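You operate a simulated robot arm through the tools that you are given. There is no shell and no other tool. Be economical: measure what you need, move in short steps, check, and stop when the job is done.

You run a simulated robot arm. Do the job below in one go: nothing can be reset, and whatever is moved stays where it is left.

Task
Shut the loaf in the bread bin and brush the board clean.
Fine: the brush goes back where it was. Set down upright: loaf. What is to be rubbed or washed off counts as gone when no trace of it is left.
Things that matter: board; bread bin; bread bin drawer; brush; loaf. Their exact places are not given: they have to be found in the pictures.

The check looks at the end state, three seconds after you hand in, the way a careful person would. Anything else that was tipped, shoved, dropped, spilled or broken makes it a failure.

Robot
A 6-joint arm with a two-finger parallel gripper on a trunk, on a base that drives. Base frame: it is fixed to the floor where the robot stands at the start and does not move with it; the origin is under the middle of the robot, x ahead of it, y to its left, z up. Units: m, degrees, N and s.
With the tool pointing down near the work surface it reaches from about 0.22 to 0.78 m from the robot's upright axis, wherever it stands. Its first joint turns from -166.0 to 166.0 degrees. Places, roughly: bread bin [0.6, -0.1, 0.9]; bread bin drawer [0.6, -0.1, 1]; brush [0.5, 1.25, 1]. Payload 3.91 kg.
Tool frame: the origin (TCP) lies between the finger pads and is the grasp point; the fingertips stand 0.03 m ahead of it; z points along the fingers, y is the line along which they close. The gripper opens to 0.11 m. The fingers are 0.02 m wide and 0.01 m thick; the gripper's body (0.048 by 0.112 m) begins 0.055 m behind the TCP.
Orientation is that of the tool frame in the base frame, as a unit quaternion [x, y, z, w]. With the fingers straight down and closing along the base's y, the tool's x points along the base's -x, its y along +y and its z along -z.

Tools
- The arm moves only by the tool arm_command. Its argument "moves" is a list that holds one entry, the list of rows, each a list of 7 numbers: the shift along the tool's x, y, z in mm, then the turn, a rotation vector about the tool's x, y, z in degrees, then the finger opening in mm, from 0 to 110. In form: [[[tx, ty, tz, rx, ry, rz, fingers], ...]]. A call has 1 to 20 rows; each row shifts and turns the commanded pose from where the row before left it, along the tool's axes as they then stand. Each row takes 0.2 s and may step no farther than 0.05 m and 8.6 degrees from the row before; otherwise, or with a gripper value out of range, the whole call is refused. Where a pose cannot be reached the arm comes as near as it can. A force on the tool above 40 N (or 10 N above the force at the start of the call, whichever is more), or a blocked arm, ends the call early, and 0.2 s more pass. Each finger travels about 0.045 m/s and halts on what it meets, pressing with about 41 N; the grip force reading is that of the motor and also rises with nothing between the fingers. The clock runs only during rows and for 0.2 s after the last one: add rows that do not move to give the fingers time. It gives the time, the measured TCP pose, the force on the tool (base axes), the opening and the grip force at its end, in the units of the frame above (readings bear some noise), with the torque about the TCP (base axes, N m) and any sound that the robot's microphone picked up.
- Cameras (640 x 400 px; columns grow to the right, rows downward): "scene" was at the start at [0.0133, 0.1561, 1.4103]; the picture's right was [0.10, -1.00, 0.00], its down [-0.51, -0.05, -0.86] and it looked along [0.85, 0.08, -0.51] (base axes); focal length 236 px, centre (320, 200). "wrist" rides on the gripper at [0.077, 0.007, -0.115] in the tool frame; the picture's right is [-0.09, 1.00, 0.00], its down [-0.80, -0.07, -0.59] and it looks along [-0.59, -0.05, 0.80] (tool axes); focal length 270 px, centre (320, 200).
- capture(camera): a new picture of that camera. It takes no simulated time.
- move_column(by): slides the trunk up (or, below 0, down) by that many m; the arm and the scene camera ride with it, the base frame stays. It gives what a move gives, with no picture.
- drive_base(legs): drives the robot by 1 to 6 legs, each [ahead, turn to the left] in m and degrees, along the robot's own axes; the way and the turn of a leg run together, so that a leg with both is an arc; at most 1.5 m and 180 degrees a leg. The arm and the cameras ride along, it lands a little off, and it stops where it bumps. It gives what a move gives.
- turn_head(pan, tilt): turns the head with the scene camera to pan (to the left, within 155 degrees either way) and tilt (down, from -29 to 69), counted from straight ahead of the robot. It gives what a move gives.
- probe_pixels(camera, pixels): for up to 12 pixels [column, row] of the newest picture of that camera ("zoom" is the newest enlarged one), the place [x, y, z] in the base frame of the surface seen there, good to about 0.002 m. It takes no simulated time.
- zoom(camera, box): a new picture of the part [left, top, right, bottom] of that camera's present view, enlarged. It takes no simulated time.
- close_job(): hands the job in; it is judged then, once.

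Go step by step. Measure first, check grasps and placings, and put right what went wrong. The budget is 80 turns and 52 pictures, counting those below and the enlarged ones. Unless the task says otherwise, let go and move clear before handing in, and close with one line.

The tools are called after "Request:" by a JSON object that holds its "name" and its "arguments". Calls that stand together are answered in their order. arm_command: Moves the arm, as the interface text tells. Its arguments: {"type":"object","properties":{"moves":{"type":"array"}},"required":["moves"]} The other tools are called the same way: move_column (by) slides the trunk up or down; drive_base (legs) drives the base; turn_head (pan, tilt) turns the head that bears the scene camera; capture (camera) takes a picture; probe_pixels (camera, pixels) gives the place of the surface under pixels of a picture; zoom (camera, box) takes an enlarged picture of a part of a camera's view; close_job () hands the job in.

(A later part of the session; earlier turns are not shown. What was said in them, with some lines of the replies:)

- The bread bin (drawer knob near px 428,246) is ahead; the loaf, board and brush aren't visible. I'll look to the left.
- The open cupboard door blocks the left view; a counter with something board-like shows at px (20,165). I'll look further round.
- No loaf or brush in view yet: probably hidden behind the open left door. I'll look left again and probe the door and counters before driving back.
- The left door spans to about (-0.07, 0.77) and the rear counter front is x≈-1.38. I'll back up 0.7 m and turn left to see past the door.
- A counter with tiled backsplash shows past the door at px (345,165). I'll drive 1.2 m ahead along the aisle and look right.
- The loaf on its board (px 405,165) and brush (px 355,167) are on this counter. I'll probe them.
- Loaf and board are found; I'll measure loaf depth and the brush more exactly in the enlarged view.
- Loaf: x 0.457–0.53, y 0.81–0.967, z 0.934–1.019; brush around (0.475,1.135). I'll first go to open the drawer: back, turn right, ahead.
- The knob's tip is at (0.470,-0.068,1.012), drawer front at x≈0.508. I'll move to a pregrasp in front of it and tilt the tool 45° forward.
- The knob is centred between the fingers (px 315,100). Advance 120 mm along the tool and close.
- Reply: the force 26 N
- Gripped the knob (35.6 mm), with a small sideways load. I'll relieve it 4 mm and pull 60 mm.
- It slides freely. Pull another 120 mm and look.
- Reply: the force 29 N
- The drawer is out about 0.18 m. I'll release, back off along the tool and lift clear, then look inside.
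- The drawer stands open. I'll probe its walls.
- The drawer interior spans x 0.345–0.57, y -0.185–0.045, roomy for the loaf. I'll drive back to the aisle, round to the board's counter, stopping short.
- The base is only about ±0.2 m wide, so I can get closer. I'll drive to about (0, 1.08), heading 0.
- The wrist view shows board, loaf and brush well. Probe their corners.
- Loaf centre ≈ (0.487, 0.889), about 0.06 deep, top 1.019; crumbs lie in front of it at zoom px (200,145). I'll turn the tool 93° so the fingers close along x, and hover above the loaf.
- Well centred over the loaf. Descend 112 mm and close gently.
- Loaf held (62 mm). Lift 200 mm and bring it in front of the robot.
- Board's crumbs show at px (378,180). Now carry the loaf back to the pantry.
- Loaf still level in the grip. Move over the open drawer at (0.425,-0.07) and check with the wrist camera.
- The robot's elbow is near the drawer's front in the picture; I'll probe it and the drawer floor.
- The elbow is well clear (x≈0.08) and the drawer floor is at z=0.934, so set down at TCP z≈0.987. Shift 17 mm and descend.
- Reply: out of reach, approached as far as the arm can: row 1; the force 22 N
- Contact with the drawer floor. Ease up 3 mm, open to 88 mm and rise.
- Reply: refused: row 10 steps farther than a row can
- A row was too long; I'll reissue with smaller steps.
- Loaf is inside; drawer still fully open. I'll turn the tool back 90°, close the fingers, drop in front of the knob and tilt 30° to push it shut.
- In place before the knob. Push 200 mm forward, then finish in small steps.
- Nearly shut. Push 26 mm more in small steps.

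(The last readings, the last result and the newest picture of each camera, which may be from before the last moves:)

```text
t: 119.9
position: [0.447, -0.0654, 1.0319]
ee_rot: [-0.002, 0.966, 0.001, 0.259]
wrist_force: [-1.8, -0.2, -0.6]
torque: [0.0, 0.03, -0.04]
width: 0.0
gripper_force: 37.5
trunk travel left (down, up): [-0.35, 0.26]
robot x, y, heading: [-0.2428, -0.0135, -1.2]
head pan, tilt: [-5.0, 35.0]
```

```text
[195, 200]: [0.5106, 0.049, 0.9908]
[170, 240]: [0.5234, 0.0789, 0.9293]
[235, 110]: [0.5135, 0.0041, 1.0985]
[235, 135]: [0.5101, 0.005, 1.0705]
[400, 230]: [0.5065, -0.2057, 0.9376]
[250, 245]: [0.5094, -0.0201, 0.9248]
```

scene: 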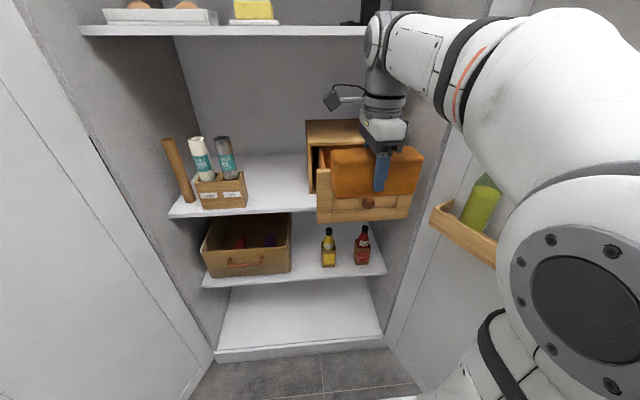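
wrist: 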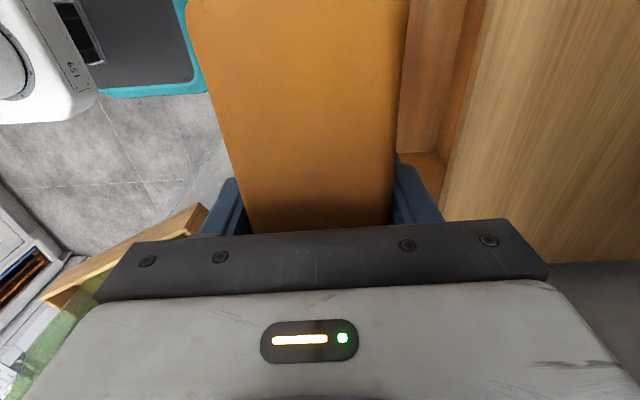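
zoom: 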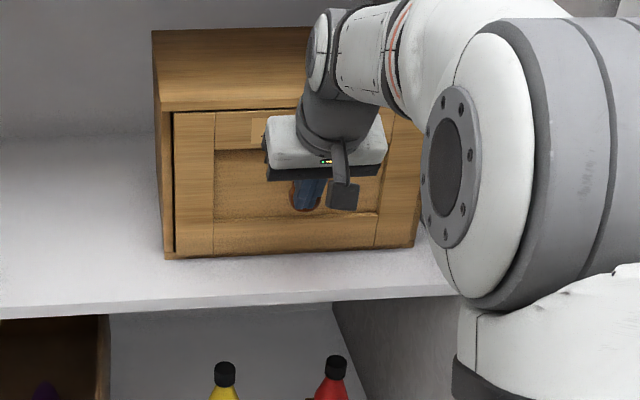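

The front is back at x≈0.51 as at the start. I'll press a few mm more to confirm the stop, then back off and lift.

Request:
{"name": "arm_command", "arguments": {"moves": [[[-2.6, 0, 1.5, 0, 0, 0, 0], [-2.6, 0, 1.5, 0, 0, 0, 0], [0, 0, 0, 0, 0, 0, 0]]]}}

Request:
{"name": "arm_command", "arguments": {"moves": [[[26, 0, -15, 0, 0, 0, 0], [34.6, 0, -20, 0, 0, 0, 0], [34.6, 0, -20, 0, 0, 0, 0], [34.6, 0, -20, 0, 0, 0, 0], [0, 0, 0, 0, 7.5, 0, 0], [0, 0, 0, 0, 7.5, 0, 0], [0, 0, 0, 0, 7.5, 0, 0], [0, 0, 0, 0, 7.5, 0, 0], [0, 25, -40, 0, 0, 0, 60], [0, 25, -40, 0, 0, 0, 60], [0, 25, -40, 0, 0, 0, 60], [0, 25, -40, 0, 0, 0, 60]]]}}

Request:
{"name": "capture", "arguments": {"camera": "scene"}}

Request:
{"name": "probe_pixels", "arguments": {"camera": "scene", "pixels": [[342, 190], [336, 160], [345, 200], [370, 188], [330, 185]]}}

```text
t: 120.7
position: [0.4489, -0.0652, 1.032]
ee_rot: [-0.001, 0.967, 0.0, 0.253]
wrist_force: [-18.6, 0.1, 7.0]
torque: [-0.1, 0.28, -0.06]
width: 0.0
gripper_force: 38.0
trunk travel left (down, up): [-0.35, 0.26]
robot x, y, heading: [-0.2444, -0.0159, -1.5]
head pan, tilt: [-5.0, 35.0]
stopped in row 3: the force on the tool passed its limit (the readings are from after the stop); the commanded pose is now the measured one
```

```text
t: 123.3
position: [0.305, 0.035, 1.1904]
ee_rot: [-0.002, 1.0, 0.0, -0.006]
wrist_force: [0.6, -1.0, 0.3]
torque: [0.0, -0.02, 0.03]
width: 0.06
gripper_force: 0.1
trunk travel left (down, up): [-0.35, 0.26]
robot x, y, heading: [-0.2419, -0.0174, -1.1]
head pan, tilt: [-5.0, 35.0]
```

```text
20 pictures are left
```

scene: 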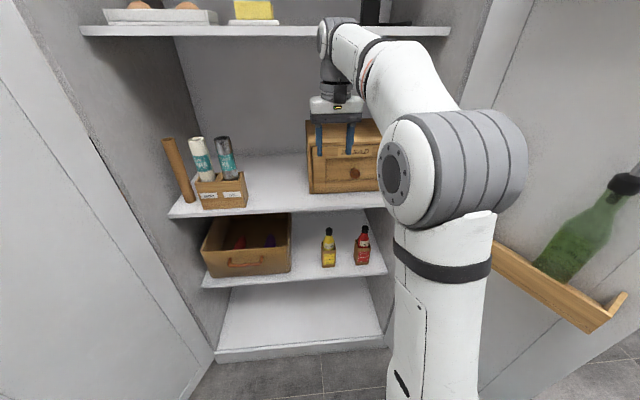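

```text
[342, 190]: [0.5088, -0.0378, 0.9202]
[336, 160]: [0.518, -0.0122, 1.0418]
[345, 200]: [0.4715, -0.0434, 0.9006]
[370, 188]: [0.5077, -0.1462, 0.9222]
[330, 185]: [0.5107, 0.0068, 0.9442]
```

The drawer is against its stop and shut. Retract the arm and drive back to the board.

Request:
{"name": "arm_command", "arguments": {"moves": [[[40, 0, 0, 0, 0, 0, 60], [40, 0, 0, 0, 0, 0, 60], [40, 0, 0, 0, 0, 0, 60]]]}}

Request:
{"name": "drive_base", "arguments": {"legs": [[-0.42, 0], [0, 91], [1.12, 0], [0, -90], [0.3, 0]]}}

```text
t: 124.1
position: [0.1802, 0.036, 1.1928]
ee_rot: [-0.002, 1.0, 0.001, -0.006]
wrist_force: [-0.1, 0.4, 0.0]
torque: [-0.03, 0.02, -0.01]
width: 0.0599
gripper_force: 0.1
trunk travel left (down, up): [-0.35, 0.26]
robot x, y, heading: [-0.245, -0.0121, -1.1]
head pan, tilt: [-5.0, 35.0]
```

```text
t: 141.3
position: [0.132, 1.1427, 1.1914]
ee_rot: [0.026, 1.0, 0.0, -0.006]
wrist_force: [-0.5, -0.3, -0.2]
torque: [0.06, 0.03, 0.0]
width: 0.0601
gripper_force: 0.0
trunk travel left (down, up): [-0.35, 0.26]
robot x, y, heading: [-0.2979, 1.1178, -4.8]
head pan, tilt: [-5.0, 35.0]
```

Now at (-0.298,1.118,-4.8°). Advance 0.31 m and straighten.

Request:
{"name": "drive_base", "arguments": {"legs": [[0.31, 0], [0, 4.5]]}}

Request:
{"name": "turn_head", "arguments": {"pan": -15, "tilt": 45}}

Request:
{"name": "capture", "arguments": {"camera": "wrist"}}

Request:
{"name": "capture", "arguments": {"camera": "scene"}}

```text
t: 143.9
position: [0.4423, 1.1461, 1.1913]
ee_rot: [-0.013, 1.0, 0.0, -0.006]
wrist_force: [0.0, -1.1, -1.0]
torque: [0.03, 0.04, 0.01]
width: 0.0598
gripper_force: 0.1
trunk travel left (down, up): [-0.35, 0.26]
robot x, y, heading: [0.0129, 1.0907, -1.0]
head pan, tilt: [-5.0, 35.0]
```

```text
t: 144.6
position: [0.4419, 1.1475, 1.1912]
ee_rot: [-0.013, 1.0, -0.001, -0.006]
wrist_force: [0.1, -0.1, 0.9]
torque: [0.0, -0.03, -0.02]
width: 0.06
gripper_force: 0.0
trunk travel left (down, up): [-0.35, 0.26]
robot x, y, heading: [0.0167, 1.0904, -1.1]
head pan, tilt: [-15.0, 45.0]
```

```text
19 pictures are left
```

wrist: 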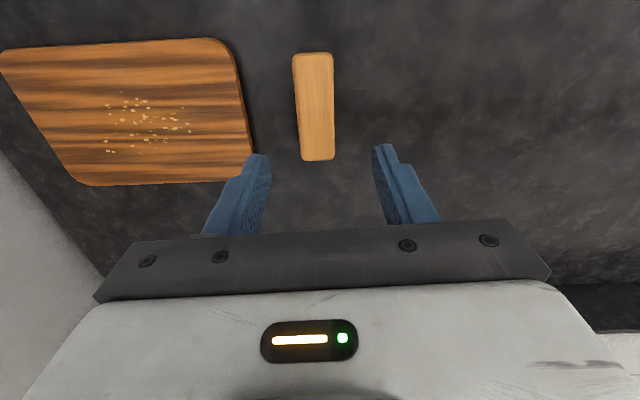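

```text
18 pictures are left
```

scene: 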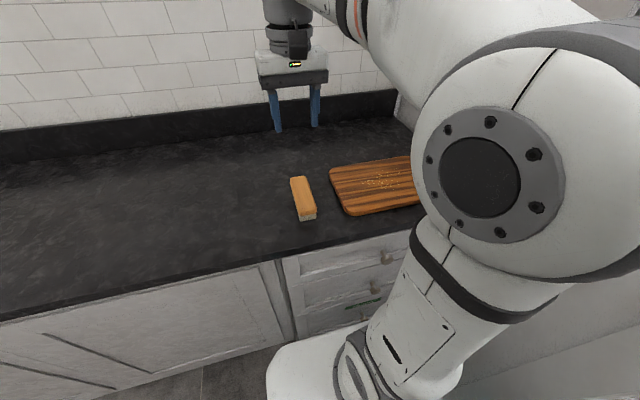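

Request:
{"name": "probe_pixels", "arguments": {"camera": "wrist", "pixels": [[296, 57], [330, 57], [303, 157], [332, 157], [316, 105], [102, 108], [190, 130], [140, 98], [108, 152], [158, 148], [240, 60], [248, 165]]}}

Request:
{"name": "zoom", "arguments": {"camera": "wrist", "box": [40, 40, 360, 200]}}

```text
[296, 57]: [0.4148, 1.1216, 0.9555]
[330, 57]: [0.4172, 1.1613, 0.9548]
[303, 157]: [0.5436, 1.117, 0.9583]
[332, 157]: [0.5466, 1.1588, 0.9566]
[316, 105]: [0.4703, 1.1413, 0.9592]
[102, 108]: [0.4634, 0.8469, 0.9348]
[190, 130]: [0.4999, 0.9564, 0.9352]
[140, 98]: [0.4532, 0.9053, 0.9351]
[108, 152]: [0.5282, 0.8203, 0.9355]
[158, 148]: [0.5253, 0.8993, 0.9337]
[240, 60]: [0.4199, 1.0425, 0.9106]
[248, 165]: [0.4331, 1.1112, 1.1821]
```

```text
2.00 times, centred on (200, 120) of wrist
```

zoom: 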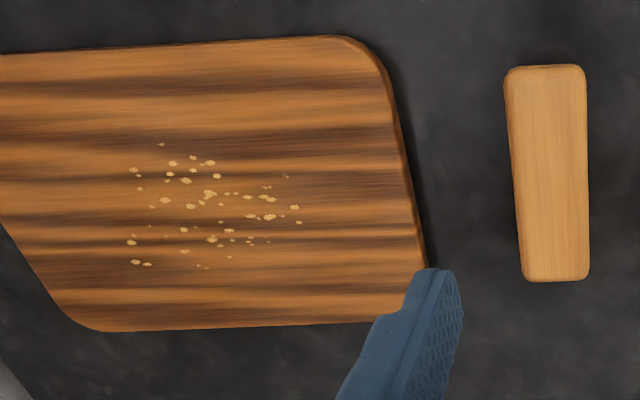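

Crumbs: x 0.44–0.535, y 0.81–0.965 on the board at z 0.935. Brush centre (0.480,1.139), 133×43 mm, top 0.958. I'll align over it, descend and grip.

Request:
{"name": "arm_command", "arguments": {"moves": [[[0, 0, 0, 0, -0.7, 3, 80], [-38.2, -7.5, 0, 0, 0, 0, 80], [0, 0, 40, 0, 0, 0, 80], [0, 0, 40, 0, 0, 0, 80], [0, 0, 40, 0, 0, 0, 80], [0, 0, 40, 0, 0, 0, 80], [0, 0, 40, 0, 0, 0, 80], [0, 0, 0, 0, 0, 0, 80]]]}}

Request:
{"name": "capture", "arguments": {"camera": "wrist"}}

```text
t: 146.4
position: [0.484, 1.1385, 0.9898]
ee_rot: [0.014, 1.0, 0.0, 0.001]
wrist_force: [0.6, 0.2, -0.1]
torque: [-0.01, -0.01, 0.02]
width: 0.0801
gripper_force: 0.0
trunk travel left (down, up): [-0.35, 0.26]
robot x, y, heading: [0.0159, 1.0914, -0.8]
head pan, tilt: [-15.0, 45.0]
```

```text
16 pictures are left
```

wrist: 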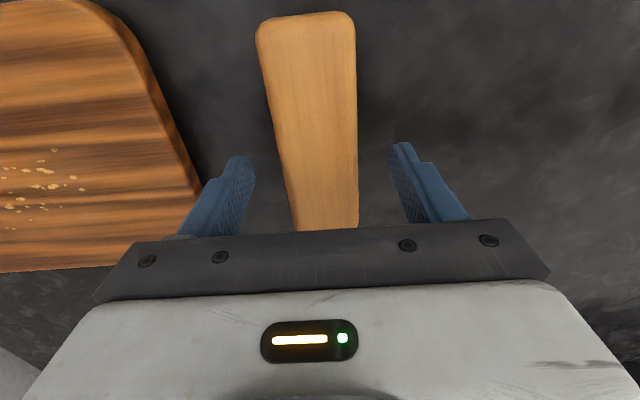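

Aligned. Descend 33 mm and close.

Request:
{"name": "arm_command", "arguments": {"moves": [[[0, 0, 20, 0, 0, 0, 80], [0, 0, 13, 0, 0, 0, 80], [0, 0, 0, 0, 0, 0, 30], [0, 0, 0, 0, 0, 0, 30], [0, 0, 0, 0, 0, 0, 30], [0, 0, 0, 0, 0, 0, 30]]]}}

```text
t: 147.8
position: [0.4821, 1.1384, 0.959]
ee_rot: [0.015, 1.0, 0.0, 0.0]
wrist_force: [0.9, 0.3, -0.1]
torque: [0.0, -0.01, 0.01]
width: 0.0492
gripper_force: 41.2
trunk travel left (down, up): [-0.35, 0.26]
robot x, y, heading: [0.0193, 1.092, -0.8]
head pan, tilt: [-15.0, 45.0]
```

Brush held (49 mm). Lift, move to the board's left part, and lower onto it.

Request:
{"name": "arm_command", "arguments": {"moves": [[[0, 0, -30, 0, 0, 0, 30], [0, 0, -30, 0, 0, 0, 30], [-2.3, -34.6, 0, 0, 0, 0, 30], [-2.3, -34.6, 0, 0, 0, 0, 30], [-2.3, -34.6, 0, 0, 0, 0, 30], [-2.3, -34.6, 0, 0, 0, 0, 30], [0, 0, 20, 0, 0, 0, 30], [0, 0, 10, 0, 0, 0, 30], [0, 0, 4, 0, 0, 0, 30], [0, 0, 2, 0, 0, 0, 30], [0, 0, 0, 0, 0, 0, 30]]]}}

Request:
{"name": "zoom", "arguments": {"camera": "scene", "box": [250, 100, 450, 225]}}

```text
t: 150.2
position: [0.4845, 1.0009, 0.984]
ee_rot: [0.013, 1.0, -0.001, 0.0]
wrist_force: [1.3, -1.5, 2.2]
torque: [-0.05, 0.14, 0.09]
width: 0.0495
gripper_force: 40.8
trunk travel left (down, up): [-0.35, 0.26]
robot x, y, heading: [0.0163, 1.0933, -1.3]
head pan, tilt: [-15.0, 45.0]
```

```text
3.20 times, centred on (350, 162) of scene
```

zoom: 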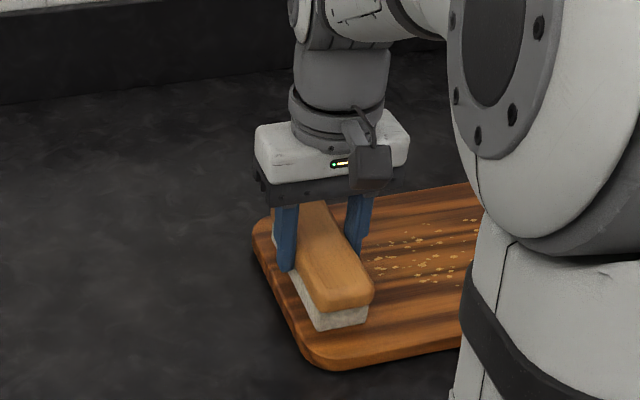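

Light contact made. Press 1.5 mm more and stroke toward -y over the crumbs.

Request:
{"name": "arm_command", "arguments": {"moves": [[[-2, 0, 1.5, 0, 0, 0, 30], [-0.5, -15, 0, 0, 0, 0, 30], [-0.5, -15, 0, 0, 0, 0, 30], [-0.5, -15, 0, 0, 0, 0, 30], [-0.5, -15, 0, 0, 0, 0, 30], [-0.5, -15, 0, 0, 0, 0, 30], [-0.5, -15, 0, 0, 0, 0, 30], [-0.5, -15, 0, 0, 0, 0, 30], [-0.5, -15, 0, 0, 0, 0, 30], [-0.5, -15, 0, 0, 0, 0, 30], [-0.5, -15, 0, 0, 0, 0, 30], [-0.5, -15, 0, 0, 0, 0, 30], [-0.5, -15, 0, 0, 0, 0, 30], [-0.5, -15, 0, 0, 0, 0, 30], [-0.5, -15, 0, 0, 0, 0, 30]]]}}

Request:
{"name": "capture", "arguments": {"camera": "scene"}}

```text
t: 153.4
position: [0.486, 0.7904, 0.983]
ee_rot: [0.014, 1.0, -0.001, 0.001]
wrist_force: [-0.9, 5.7, 15.2]
torque: [0.13, -0.42, 0.17]
width: 0.0492
gripper_force: 41.1
trunk travel left (down, up): [-0.35, 0.26]
robot x, y, heading: [0.018, 1.0914, -1.0]
head pan, tilt: [-15.0, 45.0]
```

```text
14 pictures are left
```

scene: 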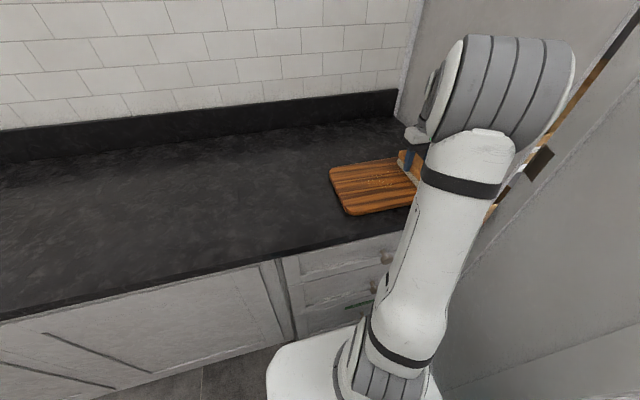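

Stroke done; check what remains.

Request:
{"name": "zoom", "arguments": {"camera": "scene", "box": [320, 140, 430, 225]}}

```text
4.71 times, centred on (375, 182) of scene
```

zoom: 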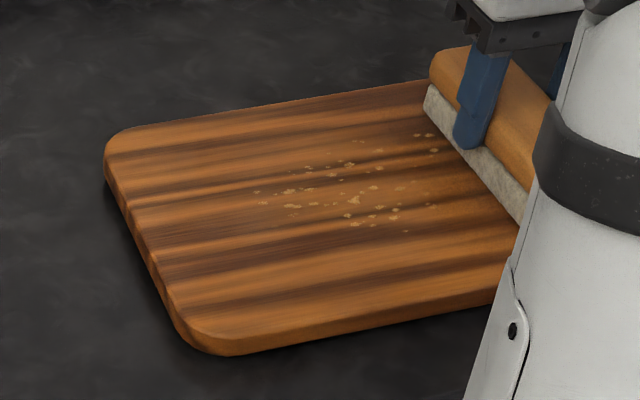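

The crumbs have thinned but traces remain. More strokes back and forth.

Request:
{"name": "arm_command", "arguments": {"moves": [[[0.6, 20, 0, 0, 0, 0, 30], [0.6, 20, 0, 0, 0, 0, 30], [0.6, 20, 0, 0, 0, 0, 30], [0.6, 20, 0, 0, 0, 0, 30], [0.6, 20, 0, 0, 0, 0, 30], [0.6, 20, 0, 0, 0, 0, 30], [0.6, 20, 0, 0, 0, 0, 30], [0.6, 20, 0, 0, 0, 0, 30], [0.6, 20, 0, 0, 0, 0, 30], [0.6, 20, 0, 0, 0, 0, 30], [-0.6, -20, 0, 0, 0, 0, 30], [-0.6, -20, 0, 0, 0, 0, 30], [-0.6, -20, 0, 0, 0, 0, 30], [-0.6, -20, 0, 0, 0, 0, 30], [-0.6, -20, 0, 0, 0, 0, 30], [-0.6, -20, 0, 0, 0, 0, 30], [-0.6, -20, 0, 0, 0, 0, 30], [-0.6, -20, 0, 0, 0, 0, 30], [-0.6, -20, 0, 0, 0, 0, 30], [-0.6, -20, 0, 0, 0, 0, 30]]]}}

Request:
{"name": "zoom", "arguments": {"camera": "scene", "box": [320, 140, 430, 225]}}

```text
t: 157.6
position: [0.4901, 0.7885, 0.9835]
ee_rot: [0.013, 1.0, 0.0, 0.002]
wrist_force: [0.3, -0.6, 5.4]
torque: [0.04, 0.25, -0.04]
width: 0.0491
gripper_force: 41.1
trunk travel left (down, up): [-0.35, 0.26]
robot x, y, heading: [0.0163, 1.0883, -0.8]
head pan, tilt: [-15.0, 45.0]
```

```text
4.71 times, centred on (375, 182) of scene
```

zoom: 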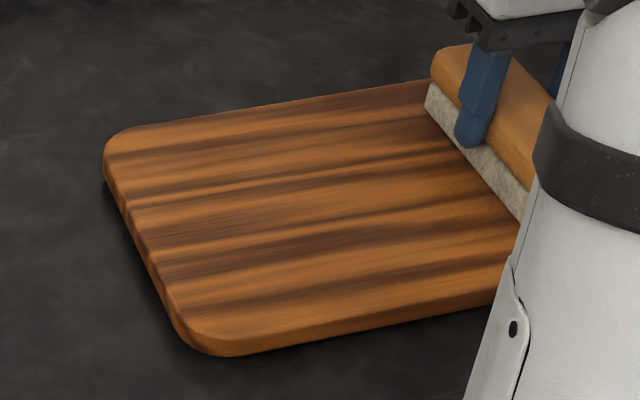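

The board looks clean. One more full pass for certainty, ending on the left, then lift.

Request:
{"name": "arm_command", "arguments": {"moves": [[[-0.3, -8, 0, 0, 0, 0, 30], [0.6, 20, 0, 0, 0, 0, 30], [0.6, 20, 0, 0, 0, 0, 30], [0.6, 20, 0, 0, 0, 0, 30], [0.6, 20, 0, 0, 0, 0, 30], [0.6, 20, 0, 0, 0, 0, 30], [0.6, 20, 0, 0, 0, 0, 30], [0.6, 20, 0, 0, 0, 0, 30], [0.6, 20, 0, 0, 0, 0, 30], [0.6, 20, 0, 0, 0, 0, 30], [0.6, 20, 0, 0, 0, 0, 30], [0, 0, -20, 0, 0, 0, 30], [0, 0, -20, 0, 0, 0, 30], [0, 0, 0, 0, 0, 0, 30]]]}}

```text
t: 160.6
position: [0.4881, 0.9834, 1.0241]
ee_rot: [0.015, 1.0, 0.0, 0.0]
wrist_force: [-0.2, -0.6, -0.5]
torque: [-0.01, 0.02, -0.01]
width: 0.0489
gripper_force: 41.2
trunk travel left (down, up): [-0.35, 0.26]
robot x, y, heading: [0.0148, 1.0951, -1.0]
head pan, tilt: [-15.0, 45.0]
```

Move back over the brush's spot (0.482,1.1385).

Request:
{"name": "arm_command", "arguments": {"moves": [[[2.1, 31, 0, 0, 0, 0, 30], [2.1, 31, 0, 0, 0, 0, 30], [2.1, 31, 0, 0, 0, 0, 30], [2.1, 31, 0, 0, 0, 0, 30], [2.1, 31, 0, 0, 0, 0, 30], [0, 0, 20, 0, 0, 0, 30], [0, 0, 20, 0, 0, 0, 30], [0, 0, 0, 0, 0, 0, 30]]]}}

Request:
{"name": "zoom", "arguments": {"camera": "scene", "box": [250, 120, 440, 230]}}

```text
t: 162.4
position: [0.4815, 1.1389, 0.9808]
ee_rot: [0.014, 1.0, 0.0, 0.001]
wrist_force: [1.1, 0.8, -0.3]
torque: [-0.01, 0.02, 0.0]
width: 0.0491
gripper_force: 41.0
trunk travel left (down, up): [-0.35, 0.26]
robot x, y, heading: [0.0169, 1.0924, -0.9]
head pan, tilt: [-15.0, 45.0]
```

```text
3.37 times, centred on (345, 175) of scene
```

zoom: 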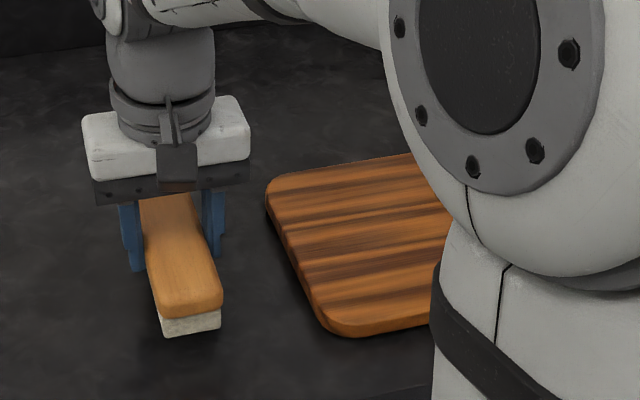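

Position is right and the brush is level. Lower 22 mm to the counter in small steps, release and rise.

Request:
{"name": "arm_command", "arguments": {"moves": [[[0, 0, 12, 0, 0, 0, 30], [0, 0, 6, 0, 0, 0, 30], [0, 0, 3, 0, 0, 0, 30], [0, 0, 2, 0, 0, 0, 30], [0, 0, 0, 0, 0, 0, 30]]]}}

Request:
{"name": "arm_command", "arguments": {"moves": [[[0, 0, 0, 0, 0, 0, 60], [0, 0, 0, 0, 0, 0, 75], [0, 0, 0, 0, 0, 0, 75], [0, 0, -20, 0, 0, 0, 75], [0, 0, -40, 0, 0, 0, 75], [0, 0, -40, 0, 0, 0, 75], [0, 0, -40, 0, 0, 0, 75], [0, 0, -40, 0, 0, 0, 75], [0, 0, -40, 0, 0, 0, 75], [38, 7, 0, 0, 0, 0, 75], [0, 0, 0, 0, 0, 0, 75]]]}}

Request:
{"name": "capture", "arguments": {"camera": "wrist"}}

Request:
{"name": "probe_pixels", "arguments": {"camera": "wrist", "pixels": [[296, 57], [330, 57], [303, 157], [332, 157], [316, 105]]}}

Request:
{"name": "zoom", "arguments": {"camera": "wrist", "box": [0, 20, 340, 200]}}

```text
t: 163.6
position: [0.4821, 1.1363, 0.9594]
ee_rot: [0.014, 1.0, 0.0, 0.001]
wrist_force: [1.8, 0.4, 3.7]
torque: [0.08, 0.01, 0.0]
width: 0.0492
gripper_force: 41.0
trunk travel left (down, up): [-0.35, 0.26]
robot x, y, heading: [0.017, 1.0925, -1.2]
head pan, tilt: [-15.0, 45.0]
```

```text
t: 166.0
position: [0.4395, 1.1455, 1.1784]
ee_rot: [0.014, 1.0, 0.0, 0.001]
wrist_force: [0.8, 0.4, 0.2]
torque: [0.01, -0.04, 0.0]
width: 0.0753
gripper_force: 0.0
trunk travel left (down, up): [-0.35, 0.26]
robot x, y, heading: [0.0183, 1.0917, -1.1]
head pan, tilt: [-15.0, 45.0]
```

```text
10 pictures are left
```

wrist: 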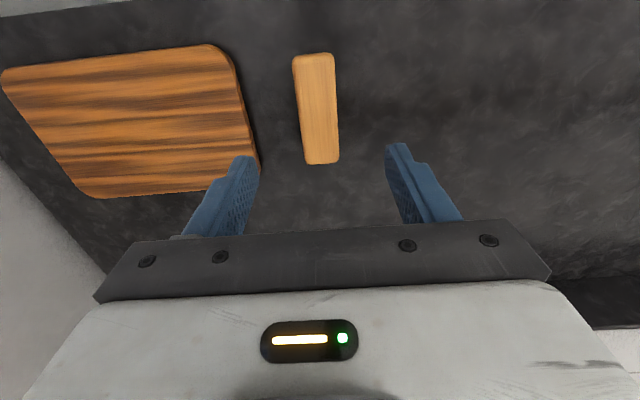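

```text
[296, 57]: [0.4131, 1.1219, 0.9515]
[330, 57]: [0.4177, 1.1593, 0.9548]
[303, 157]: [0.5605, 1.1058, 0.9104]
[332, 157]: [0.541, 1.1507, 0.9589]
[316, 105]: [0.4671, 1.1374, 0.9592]
```

```text
1.88 times, centred on (170, 110) of wrist
```

zoom: 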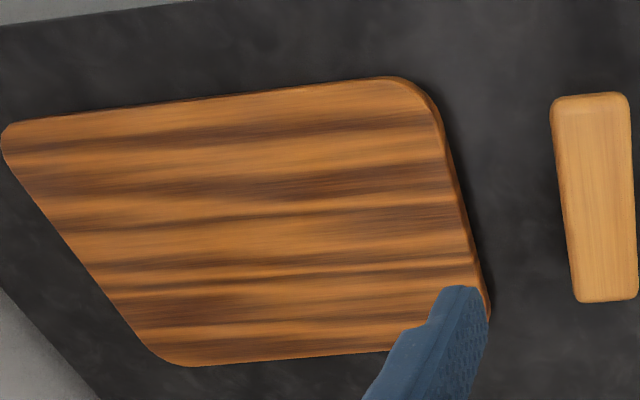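

The board shows no crumbs and the brush stands in its place. A last probe of the brush's corners.

Request:
{"name": "probe_pixels", "arguments": {"camera": "wrist", "pixels": [[297, 58], [332, 58], [308, 159], [336, 159], [320, 110], [230, 70], [8, 75], [80, 192]]}}

```text
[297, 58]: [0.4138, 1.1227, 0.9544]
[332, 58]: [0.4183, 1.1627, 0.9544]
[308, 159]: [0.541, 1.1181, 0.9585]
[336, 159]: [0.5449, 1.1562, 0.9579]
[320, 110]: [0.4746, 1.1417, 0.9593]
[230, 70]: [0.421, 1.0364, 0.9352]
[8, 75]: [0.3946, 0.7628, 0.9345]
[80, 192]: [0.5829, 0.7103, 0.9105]
```

The brush sits within about 2 mm of where it was, the board is clean, and the drawer is shut with the loaf inside, so I'm handing in.

Request:
{"name": "close_job", "arguments": {}}

```text
The job is handed in.
```

I put the loaf in the bread bin and shut the drawer against its stop. The board shows no crumbs in the last pictures, and the brush is back within about 2 mm of where it was. I set the loaf down upright but couldn't see it once the gripper was clear.
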